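You operate a simulated robot arm through the tools that you are given. There is no shell and no other tool. Be economical: measure what you need, move in short steps, check, and stop when the job is done.

You run a simulated robot arm. Do the job below in one go: nothing can be reset, and whatever is moved stays where it is left.

TASK
Take the black packer and put it on top of the rust oil pot.
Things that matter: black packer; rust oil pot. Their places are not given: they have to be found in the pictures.

The check looks at the end state, three seconds after you hand in, the way a careful person would. Anything else that was tipped, shoved, dropped, spilled or broken makes it a failure.

THE ROBOT
A 6-joint arm with a two-finger parallel gripper, fixed in place. Base frame: the origin is at the foot of the arm, x ahead of it, y to its left, z up; the work surface is at about z = 0.8. Lengths are in m, angles in degrees, forces in N, time in s.
With the tool pointing down near the work surface it reaches from about 0.24 to 0.64 m from the base axis. Its first joint turns from -66.0 to 66.0 degrees. Payload 2.7 kg.
The TCP is the grasp point between the finger pads, 0.023 m short of the fingertips. In the tool frame z runs along the fingers and y along their closing line. Largest opening 0.094 m; finger width 0.038, thickness 0.01; the body of the gripper, 0.054 by 0.096 m, starts 0.039 m behind the TCP.
Orientation is that of the tool frame in the base frame, as a unit quaternion [x, y, z, w]. With the fingers straight down and closing along the base's y, the tool's x points along the base's -x, its y along +y and its z along -z.

THE INTERFACE
- The arm moves only by the tool play_rows. Its argument "series" is a list of rows, each a list of 2 entries, a list of its own where there are three numbers: the shift along the base's x, y, z in mm, then the turn, a rotation vector about the base's x, y, z in degrees. In form: [[[tx, ty, tz], [wx, wy, wz]], ...]. A call has 1 to 20 rows; each row is the pose to reach, as a shift and turn from the pose commanded when the call began. "claw" is the opening in per cent of the stroke, from 0 (shut) to 100 (fully open), set as the call begins (left out, the last holds). A row lasts 0.2 s, in which the tool goes at most 0.05 m and 8.6 degrees; a call with a longer step from one row to the next is refused whole, and so is a gripper value outside its range. A pose out of reach is approached as far as the arm can. The call stops where the force on the tool passes 40 N (or 10 N more than at its start, if that is more) or the arm is blocked; 0.2 s more then pass. Each finger travels about 0.045 m/s and halts on what it meets, pressing with about 28 N; the grip force reading is that of the motor and also rises with nothing between the fingers. The clock runs only during rows and for 0.2 s after the last one: add rows that repeat a pose to give the fingers time. It gives the time, the measured TCP pose, the force on the tool (base axes), the opening and the grip force at its end, in the units of the frame above (readings bear some noise).
- Cameras (640 x 400 px; columns grow to the right, rows downward): "scene" is fixed at [0.0843, -0.4484, 1.3921]; the picture's right is [0.62, -0.78, 0.00], its down [-0.55, -0.43, -0.72] and it looks along [0.56, 0.44, -0.70] (base axes); focal length 351 px, centre (320, 200). "wrist" rides on the gripper at [-0.039, 0, -0.044] in the tool frame; the picture's right is [0.00, -1.00, 0.00], its down [0.97, 0.00, -0.24] and it looks along [0.24, 0.00, 0.97] (tool axes); focal length 218 px, centre (320, 200).
- grab_frame(camera): a new picture of that camera. The clock stands still meanwhile.
- measure_at(camera, pixels): for up to 12 pixels [column, row] of the newest picture of that camera ("zoom" is the newest enlarged one), the place [x, y, z] in the base frame of the surface seen there, good to about 0.002 m. The clock stands still meanwhile.
- enlarge(camera, box): a new picture of the part [left, top, right, bottom] of that camera's present view, enlarged. The clock stands still meanwhile.
- hand_in(): hands the job in; it is judged then, once.

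Keep the steps short. Do not move on a guess: measure, check each grasp and each placing, and mend mistakes. In all there are 60 turns and 26 pictures (those below and enlarged ones count). Leave the gripper open and the arm clear of the work at the hand-in unless told otherwise, and finish with a single line.

The tools are called after "Call:" as a command line: name --argument value ..., lists and objects as JSON in quotes. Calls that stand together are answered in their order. play_rows: Moves the arm, as the interface text tells. Its arguments: {"type":"object","properties":{"series":{"type":"array"},"claw":{"type":"number"}},"required":["series"]} The other tools are called the same way: grab_frame (camera) takes a picture; measure_at (camera, pixels) gives the place of the surface under pixels of a picture; enlarge (camera, box) takes an enlarged picture of a part of a camera's view; hand_in () hands the job in.

At the start:

```text
t: 0.0
tcp_pos: [0.3674, -0.085, 1.1098]
orientation: [0.0, 1.0, 0.0, 0.0]
force: [-0.2, -0.1, 0.6]
gripper_width: 0.0937
gripper_force: 0.0
```

scene: 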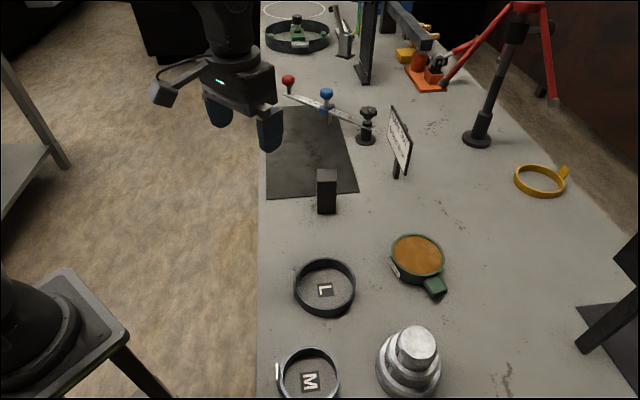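
wrist: 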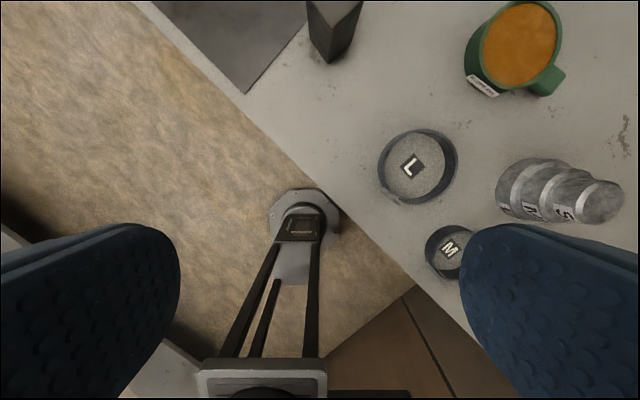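

I see a black block near (326,190), a green cup with orange contents near (417,260), and orange items near (425,70). I'll enlarge these areas to identify them.

Call:
enlarge --camera "scene" --box '[250, 150, 474, 290]'

Call:
enlarge --camera "scene" --box '[260, 0, 484, 140]'

```text
2.86 times, centred on (362, 220) of scene
```

zoom: 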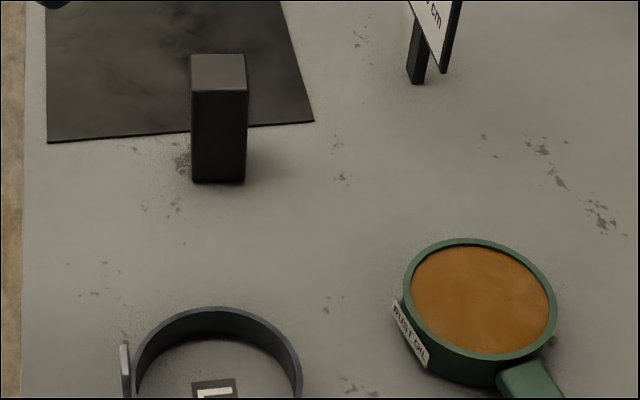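

```text
2.86 times, centred on (372, 70) of scene
```

zoom: 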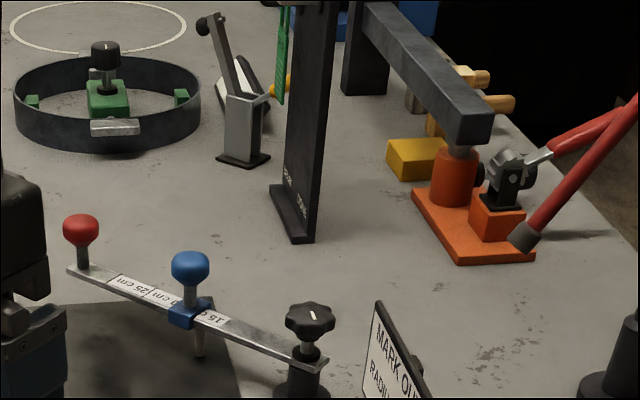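

The green pot is labelled "RUST OIL", and the black block is the packer. Next I'll measure both, using the scene picture.

Call:
measure_at --camera "scene" --pixels '[[319, 171], [334, 171], [334, 180], [319, 180], [326, 175], [319, 212], [334, 212], [417, 248], [395, 244], [440, 260], [417, 268], [300, 205]]'

Call:
measure_at --camera "wrist" --pixels '[[520, 42], [490, 50], [550, 40], [520, 5], [510, 85], [466, 60], [562, 30], [550, 80], [340, 20], [332, 58], [312, 30], [358, 10]]'

Call:
enlarge --camera "scene" --box '[377, 225, 457, 305]'

```text
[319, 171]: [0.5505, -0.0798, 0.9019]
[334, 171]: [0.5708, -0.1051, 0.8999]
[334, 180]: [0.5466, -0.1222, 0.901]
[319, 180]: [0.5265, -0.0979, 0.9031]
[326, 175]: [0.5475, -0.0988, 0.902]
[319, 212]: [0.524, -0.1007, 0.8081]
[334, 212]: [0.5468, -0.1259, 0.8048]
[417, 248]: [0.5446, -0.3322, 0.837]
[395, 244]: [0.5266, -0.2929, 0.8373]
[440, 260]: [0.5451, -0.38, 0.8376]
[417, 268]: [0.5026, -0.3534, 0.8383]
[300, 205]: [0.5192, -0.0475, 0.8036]
```

```text
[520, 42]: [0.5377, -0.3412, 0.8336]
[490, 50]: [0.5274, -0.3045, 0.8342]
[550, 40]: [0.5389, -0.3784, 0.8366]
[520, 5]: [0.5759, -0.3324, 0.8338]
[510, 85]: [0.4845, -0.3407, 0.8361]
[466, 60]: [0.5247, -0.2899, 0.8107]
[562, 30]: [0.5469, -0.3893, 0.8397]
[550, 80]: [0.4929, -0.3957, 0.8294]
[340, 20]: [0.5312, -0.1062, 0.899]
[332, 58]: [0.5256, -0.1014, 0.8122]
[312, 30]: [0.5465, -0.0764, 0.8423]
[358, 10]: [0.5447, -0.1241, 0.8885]
```

```text
5.00 times, centred on (417, 265) of scene
```

zoom: 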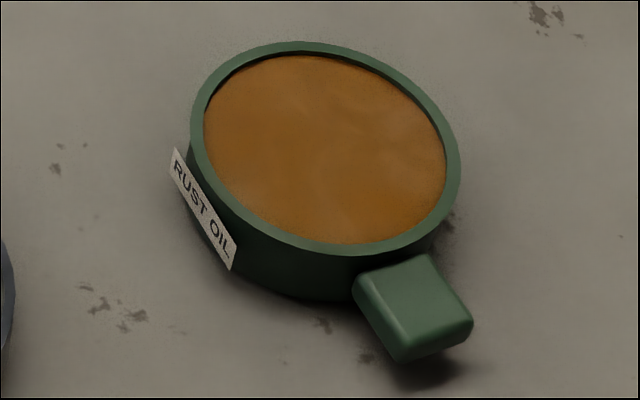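

The block is about 33 mm square and 100 mm tall, with its top at z≈0.902. The oil surface is at z≈0.836. Now I'll measure the rim and handle in the zoom.

Call:
measure_at --camera "zoom" --pixels '[[196, 130], [454, 165], [290, 46], [320, 249], [410, 85], [240, 215], [400, 225], [215, 80], [320, 150], [415, 300], [395, 350], [465, 320]]'

Call:
enlarge --camera "scene" --box '[296, 155, 356, 225]'

```text
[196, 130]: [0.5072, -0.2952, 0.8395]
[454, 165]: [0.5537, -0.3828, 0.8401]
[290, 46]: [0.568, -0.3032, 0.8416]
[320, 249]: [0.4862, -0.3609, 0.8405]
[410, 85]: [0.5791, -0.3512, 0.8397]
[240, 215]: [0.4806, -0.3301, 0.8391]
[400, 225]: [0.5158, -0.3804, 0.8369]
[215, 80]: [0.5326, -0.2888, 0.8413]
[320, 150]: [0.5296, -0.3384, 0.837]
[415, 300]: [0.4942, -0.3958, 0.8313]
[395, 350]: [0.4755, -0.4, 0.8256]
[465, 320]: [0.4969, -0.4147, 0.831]
```

```text
5.71 times, centred on (326, 190) of scene
```

zoom: 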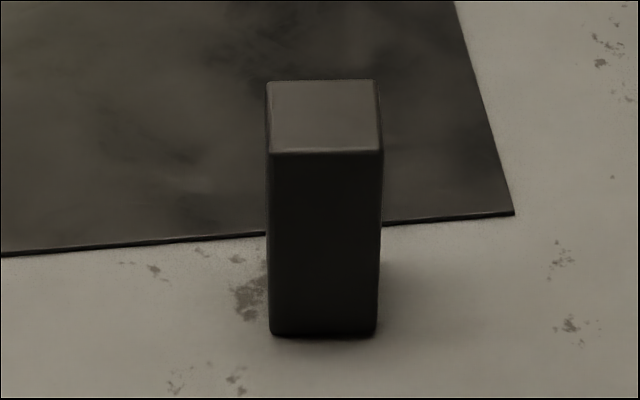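

The rim circle is centred near (0.531,-0.339) with outer radius about 0.051 and top at z≈0.840. The oil surface sits about 4 mm lower. I'll measure the block's top corners in the zoom to get its yaw.

Call:
measure_at --camera "zoom" --pixels '[[270, 84], [372, 84], [378, 147], [272, 147], [325, 115], [274, 325], [372, 325], [325, 240]]'

```text
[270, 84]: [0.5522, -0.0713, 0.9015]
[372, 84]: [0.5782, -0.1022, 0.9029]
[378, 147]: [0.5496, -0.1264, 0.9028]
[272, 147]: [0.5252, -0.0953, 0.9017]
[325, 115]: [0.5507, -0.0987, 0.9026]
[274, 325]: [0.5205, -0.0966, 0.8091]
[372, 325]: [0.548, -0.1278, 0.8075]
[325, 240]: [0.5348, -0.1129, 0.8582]
```

The packer's centre is about (0.551,-0.099), it is about 40 mm square, and its edges are turned about +40°. Before moving I'll measure nearby obstacles: the sign, the knob and the stepped weight.

Call:
measure_at --camera "scene" --pixels '[[390, 108], [410, 135], [407, 170], [388, 140], [395, 177], [368, 110], [366, 140], [417, 345], [405, 335], [390, 365], [330, 118], [320, 262]]'

Call:
play_rows --series '[[[20, 0, 0], [0, 0, 6]], [[50, -2, 0], [0, 0, 13]], [[85, -4, 0], [0, 0, 20]], [[120, -8, 0], [0, 0, 27]], [[155, -11, 0], [0, 0, 34]], [[184, -14, 0], [0, 0, 40]], [[184, -14, -30], [0, 0, 40]], [[184, -14, -50], [0, 0, 40]], [[184, -14, -50], [0, 0, 40]]]' --claw 100

Call:
grab_frame --camera "wrist"

```text
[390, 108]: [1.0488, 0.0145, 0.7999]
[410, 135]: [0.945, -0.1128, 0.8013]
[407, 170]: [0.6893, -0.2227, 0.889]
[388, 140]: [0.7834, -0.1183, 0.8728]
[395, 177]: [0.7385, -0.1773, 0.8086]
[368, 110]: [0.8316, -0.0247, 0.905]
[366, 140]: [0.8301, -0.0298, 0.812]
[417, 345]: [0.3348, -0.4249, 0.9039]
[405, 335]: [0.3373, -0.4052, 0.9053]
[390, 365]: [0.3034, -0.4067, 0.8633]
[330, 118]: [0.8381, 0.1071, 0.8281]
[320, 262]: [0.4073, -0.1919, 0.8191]
```

```text
t: 2.0
tcp_pos: [0.5525, -0.0971, 1.0594]
orientation: [-0.342, 0.94, 0.0, 0.002]
force: [-0.1, 0.6, -0.4]
gripper_width: 0.094
gripper_force: 0.2
```

```text
19 pictures are left
```

wrist: 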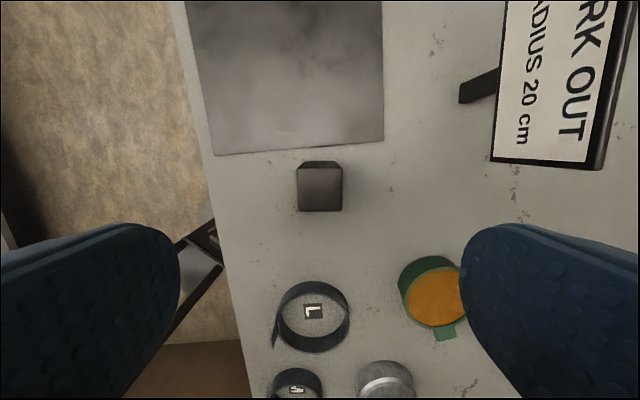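

The arm is above the packer, which appears aligned with the tool at (320,188). I'll measure its top from here.

Call:
measure_at --camera "wrist" --pixels '[[299, 171], [340, 169], [341, 209], [300, 210], [320, 190], [499, 158], [590, 158]]'

```text
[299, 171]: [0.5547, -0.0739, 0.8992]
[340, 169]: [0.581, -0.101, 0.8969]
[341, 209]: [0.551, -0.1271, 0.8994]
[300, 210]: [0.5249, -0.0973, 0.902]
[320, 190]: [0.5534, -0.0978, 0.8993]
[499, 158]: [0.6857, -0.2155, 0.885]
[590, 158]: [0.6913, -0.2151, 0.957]
```

The block centre is about (0.5525,-0.0997), with yaw about 41°. I'll nudge slightly and descend to TCP z≈0.877, where the gripper body stays clear of the block top.

Call:
play_rows --series '[[[0, -1, -30], [0, 0, 1]], [[0, -1, -65], [0, 0, 1]], [[0, -1, -100], [0, 0, 1]], [[0, -1, -135], [0, 0, 1]], [[0, -1, -160], [0, 0, 1]], [[0, -1, -182], [0, 0, 1]], [[0, -1, -182], [0, 0, 1]]]'

Call:
grab_frame --camera "wrist"

```text
t: 3.6
tcp_pos: [0.5528, -0.1008, 0.878]
orientation: [-0.349, 0.937, 0.0, 0.0]
force: [0.1, 0.2, -0.3]
gripper_width: 0.0939
gripper_force: 0.0
```

```text
18 pictures are left
```

wrist: 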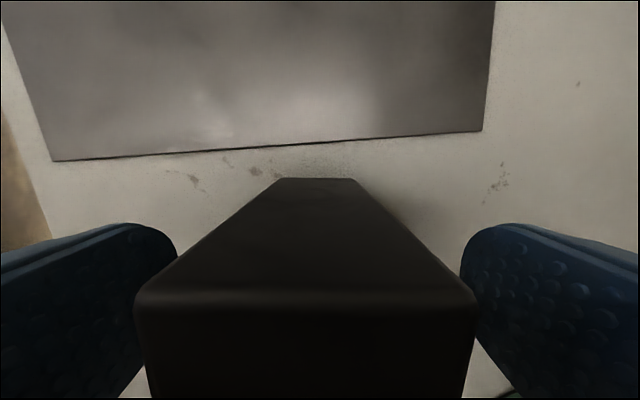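

The block sits between the fingers, about 2 mm to the left in view (edges at 135 and 475, centre 305). I'll shift by that amount and close.

Call:
play_rows --series '[[[-1, 1.4, 0], [0, 0, 0]], [[-1, 1.4, 0], [0, 0, 0]]]'

Call:
play_rows --series '[[[0, 0, 0], [0, 0, 0]], [[0, 0, 0], [0, 0, 0]], [[0, 0, 0], [0, 0, 0]], [[0, 0, 0], [0, 0, 0]], [[0, 0, 0], [0, 0, 0]], [[0, 0, 0], [0, 0, 0]]]' --claw 0

```text
t: 4.2
tcp_pos: [0.5523, -0.0988, 0.8782]
orientation: [-0.35, 0.937, 0.0, 0.001]
force: [0.4, 0.3, 0.4]
gripper_width: 0.0942
gripper_force: 0.0
```

```text
t: 5.6
tcp_pos: [0.5519, -0.0984, 0.8786]
orientation: [-0.35, 0.937, 0.001, 0.001]
force: [-0.6, -0.3, 0.9]
gripper_width: 0.0439
gripper_force: 27.9
```

The grip reads width 0.044 at 28 N, so it is firm. I'll lift slowly by 20 mm first to check the weight.

Call:
play_rows --series '[[[0, 0, 3], [0, 0, 0]], [[0, 0, 8], [0, 0, 0]], [[0, 0, 15], [0, 0, 0]], [[0, 0, 20], [0, 0, 0]], [[0, 0, 20], [0, 0, 0]]]'

Call:
grab_frame --camera "scene"

```text
t: 6.8
tcp_pos: [0.5511, -0.0974, 0.8984]
orientation: [-0.351, 0.937, 0.0, 0.001]
force: [1.0, 0.2, -1.9]
gripper_width: 0.0441
gripper_force: 28.0
```

```text
17 pictures are left
```

scene: 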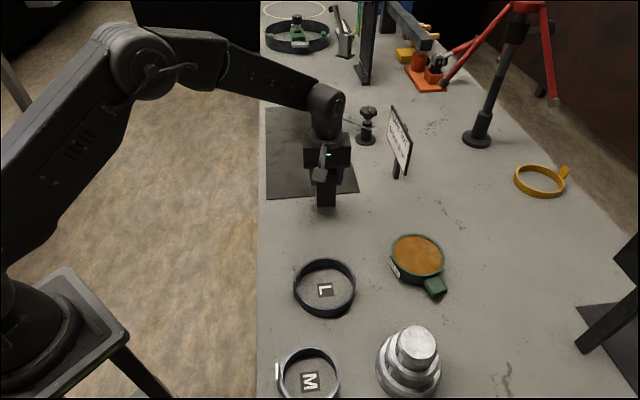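

The packer is lifted and upright, with nothing else disturbed. I'll raise it 80 mm and carry it over to the pot centre (0.530,-0.340), well clear of the sign.

Call:
play_rows --series '[[[0, 0, 20], [0, 0, 0]], [[0, 0, 50], [0, 0, 0]], [[0, 0, 80], [0, 0, 0]], [[-2, -20, 80], [0, 0, 0]], [[-4, -50, 80], [0, 0, 0]], [[-7, -80, 80], [0, 0, 0]], [[-9, -110, 80], [0, 0, 0]], [[-12, -140, 80], [0, 0, 0]], [[-15, -170, 80], [0, 0, 0]], [[-18, -200, 80], [0, 0, 0]], [[-20, -225, 80], [0, 0, 0]], [[-21, -240, 80], [0, 0, 0]], [[-21, -240, 80], [0, 0, 0]], [[-21, -240, 80], [0, 0, 0]]]'

Call:
grab_frame --camera "scene"

Call:
grab_frame --camera "wrist"

```text
t: 9.8
tcp_pos: [0.5314, -0.3377, 0.9799]
orientation: [-0.35, 0.937, 0.0, 0.001]
force: [-0.3, -1.2, -3.4]
gripper_width: 0.0441
gripper_force: 27.7
```

```text
16 pictures are left
```

scene: 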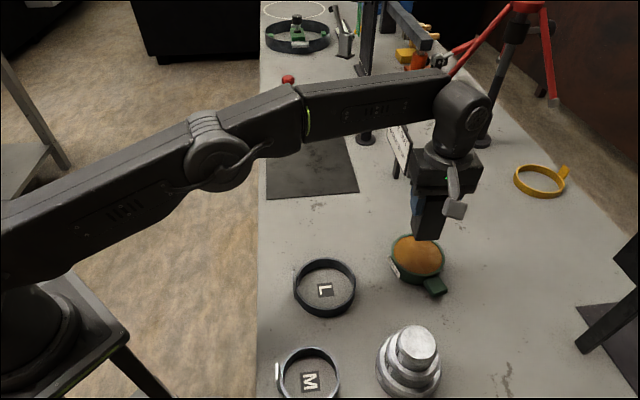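

```text
15 pictures are left
```

wrist: 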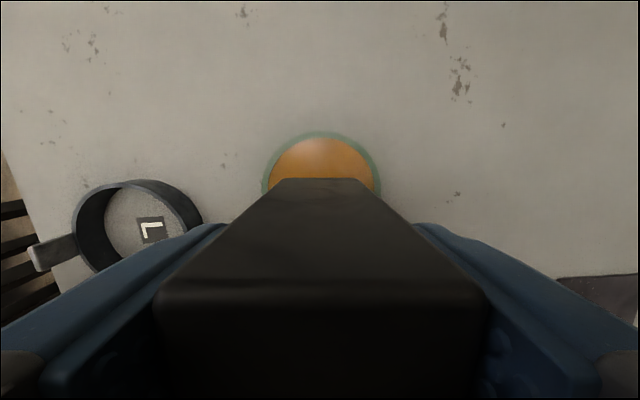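

The block is laterally centred over the pot. I'll lower it 52 mm, leaving the bottom about 14 mm above the oil, and check.

Call:
play_rows --series '[[[0, 0, -15], [0, 0, 0]], [[0, 0, -30], [0, 0, 0]], [[0, 0, -43], [0, 0, 0]], [[0, 0, -52], [0, 0, 0]], [[0, 0, -52], [0, 0, 0]]]'

Call:
enlarge --camera "scene" --box '[357, 180, 485, 308]'

Call:
grab_frame --camera "wrist"

```text
t: 11.0
tcp_pos: [0.5314, -0.3376, 0.9265]
orientation: [-0.35, 0.937, 0.0, 0.0]
force: [-0.3, 1.1, -2.8]
gripper_width: 0.0438
gripper_force: 28.2
```

```text
3.12 times, centred on (421, 244) of scene
```

zoom: 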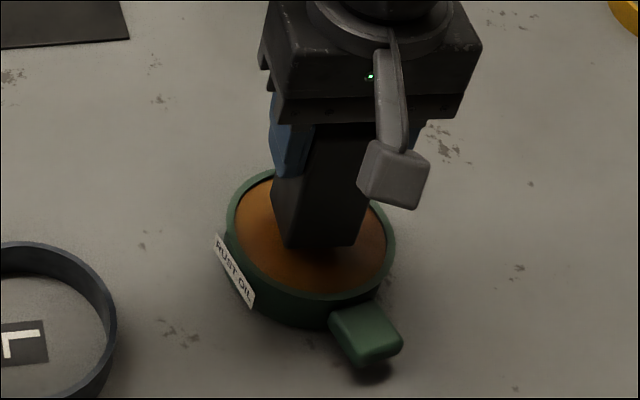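

```text
13 pictures are left
```

wrist: 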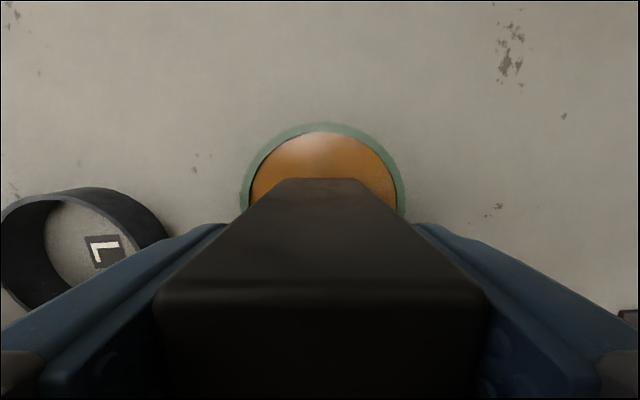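

The block is well inside the rim with good clearance. I'll lower it in fine steps and watch the force for contact, expected about 14 mm down.

Call:
play_rows --series '[[[0, 0, -4], [0, 0, 0]], [[0, 0, -8], [0, 0, 0]], [[0, 0, -10], [0, 0, 0]], [[0, 0, -11], [0, 0, 0]], [[0, 0, -12], [0, 0, 0]], [[0, 0, -12], [0, 0, 0]]]'

Call:
play_rows --series '[[[0, 0, -0.5], [0, 0, 0]], [[0, 0, -1], [0, 0, 0]], [[0, 0, -1], [0, 0, 0]]]'

```text
t: 12.4
tcp_pos: [0.5305, -0.3373, 0.9145]
orientation: [-0.35, 0.937, 0.001, 0.002]
force: [0.0, -0.2, -2.8]
gripper_width: 0.0439
gripper_force: 28.4
```

```text
t: 13.2
tcp_pos: [0.5293, -0.3372, 0.9137]
orientation: [-0.35, 0.937, 0.001, 0.001]
force: [0.4, 0.1, -1.8]
gripper_width: 0.044
gripper_force: 28.0
```

No contact yet, with force at about -2 to -3 N. I'll go down in half-millimetre steps.

Call:
play_rows --series '[[[0, 0, -0.5], [0, 0, 0]], [[0, 0, -1], [0, 0, 0]], [[0, 0, -1], [0, 0, 0]]]'

Call:
play_rows --series '[[[0, 0, -0.5], [0, 0, 0]], [[0, 0, -1], [0, 0, 0]], [[0, 0, -1], [0, 0, 0]]]'

```text
t: 14.0
tcp_pos: [0.5299, -0.3375, 0.9121]
orientation: [-0.35, 0.937, 0.0, 0.001]
force: [-1.7, 0.3, 2.1]
gripper_width: 0.0439
gripper_force: 27.4
```

```text
t: 14.8
tcp_pos: [0.5314, -0.3379, 0.9135]
orientation: [-0.35, 0.937, 0.0, 0.003]
force: [-4.5, 3.8, 13.5]
gripper_width: 0.0439
gripper_force: 27.5
```

Contact shows at TCP z≈0.912 (+13 N), so the pot's filled top is solid. I'll ease up 0.8 mm to take off the load and look before releasing.

Call:
play_rows --series '[[[0, 0, 0.8], [0, 0, 0]], [[0, 0, 0.8], [0, 0, 0]]]'

Call:
enlarge --camera "scene" --box '[357, 180, 485, 308]'

```text
t: 15.4
tcp_pos: [0.53, -0.3381, 0.9136]
orientation: [-0.351, 0.936, -0.001, 0.001]
force: [-3.4, 1.1, 14.5]
gripper_width: 0.044
gripper_force: 27.8
```

```text
3.12 times, centred on (421, 244) of scene
```

zoom: 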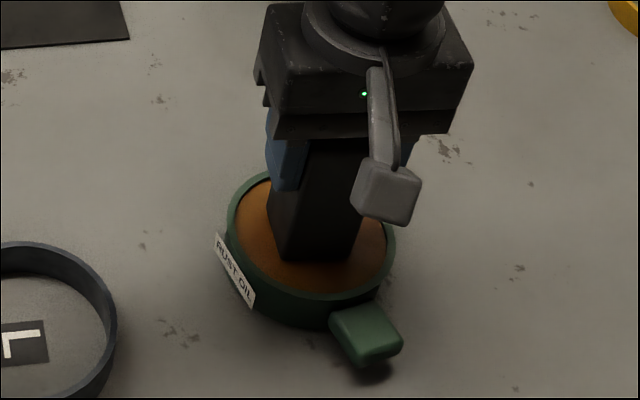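

The block stands on the top inside the rim, but the load still reads about 14 N. I'll ease up another 0.7 mm.

Call:
play_rows --series '[[[0, 0, 0.4], [0, 0, 0]], [[0, 0, 0.7], [0, 0, 0]], [[0, 0, 0.7], [0, 0, 0]]]'

```text
t: 16.2
tcp_pos: [0.5301, -0.3376, 0.9134]
orientation: [-0.35, 0.937, -0.001, 0.001]
force: [2.5, -0.3, 6.6]
gripper_width: 0.0437
gripper_force: 28.0
```

The load is down to about 6.6 N, which is gentle. I'll open the fingers and hold the pose.

Call:
play_rows --series '[[[0, 0, 0.4], [0, 0, 0]], [[0, 0, 0.4], [0, 0, 0]], [[0, 0, 0.4], [0, 0, 0]], [[0, 0, 0.4], [0, 0, 0]], [[0, 0, 0.4], [0, 0, 0]], [[0, 0, 0.4], [0, 0, 0]]]' --claw 100

Call:
grab_frame --camera "wrist"

```text
t: 17.6
tcp_pos: [0.5313, -0.3369, 0.9145]
orientation: [-0.351, 0.936, 0.0, 0.001]
force: [0.0, 0.3, 0.2]
gripper_width: 0.0942
gripper_force: 0.0
```

```text
11 pictures are left
```

wrist: 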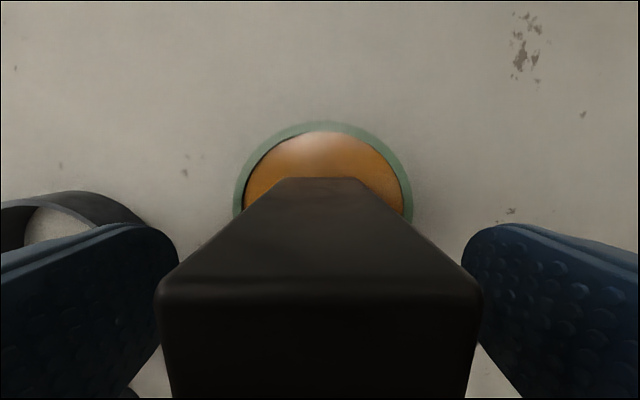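

The fingers are fully open and the block stands still and centred between them. I'll go straight up, then back off toward the base at height.

Call:
play_rows --series '[[[0, 0, 10], [0, 0, 0]], [[0, 0, 30], [0, 0, 0]], [[0, 0, 60], [0, 0, 0]], [[0, 0, 95], [0, 0, 0]], [[0, 0, 130], [0, 0, 0]], [[-10, 20, 150], [0, 0, 0]], [[-30, 55, 160], [0, 0, 0]], [[-50, 95, 165], [0, 0, 0]], [[-70, 135, 165], [0, 0, 0]], [[-90, 175, 165], [0, 0, 0]], [[-90, 175, 165], [0, 0, 0]]]'

Call:
grab_frame --camera "scene"

Call:
enlarge --camera "scene" --box '[357, 180, 485, 308]'

```text
t: 20.0
tcp_pos: [0.4414, -0.1619, 1.0777]
orientation: [-0.349, 0.937, 0.001, 0.001]
force: [0.5, -0.4, -0.3]
gripper_width: 0.0939
gripper_force: 0.1
out of reach, approached as far as the arm can: row 5
```

```text
10 pictures are left
```

scene: 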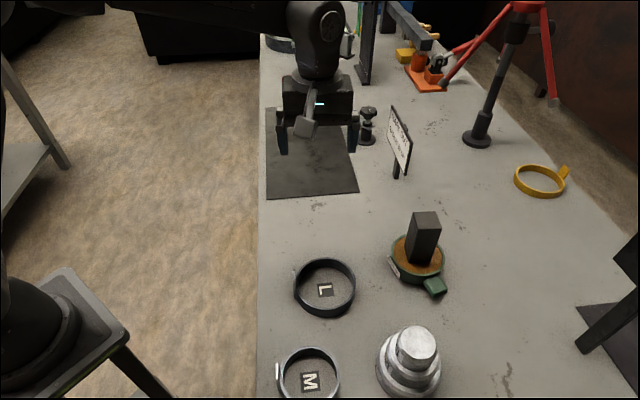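

```text
3.12 times, centred on (421, 244) of scene
```

zoom: 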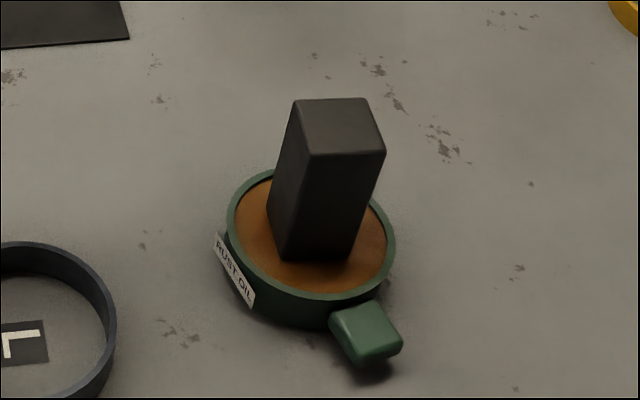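

The packer stands upright in the centre of the pot. The pot has not moved, nothing else is disturbed, and the arm is clear with the gripper open, so I'll hand in.

Call:
hand_in

```text
The job is handed in.
```

The black packer is standing upright and centred on top of the rust oil pot, with the gripper open and the arm clear.
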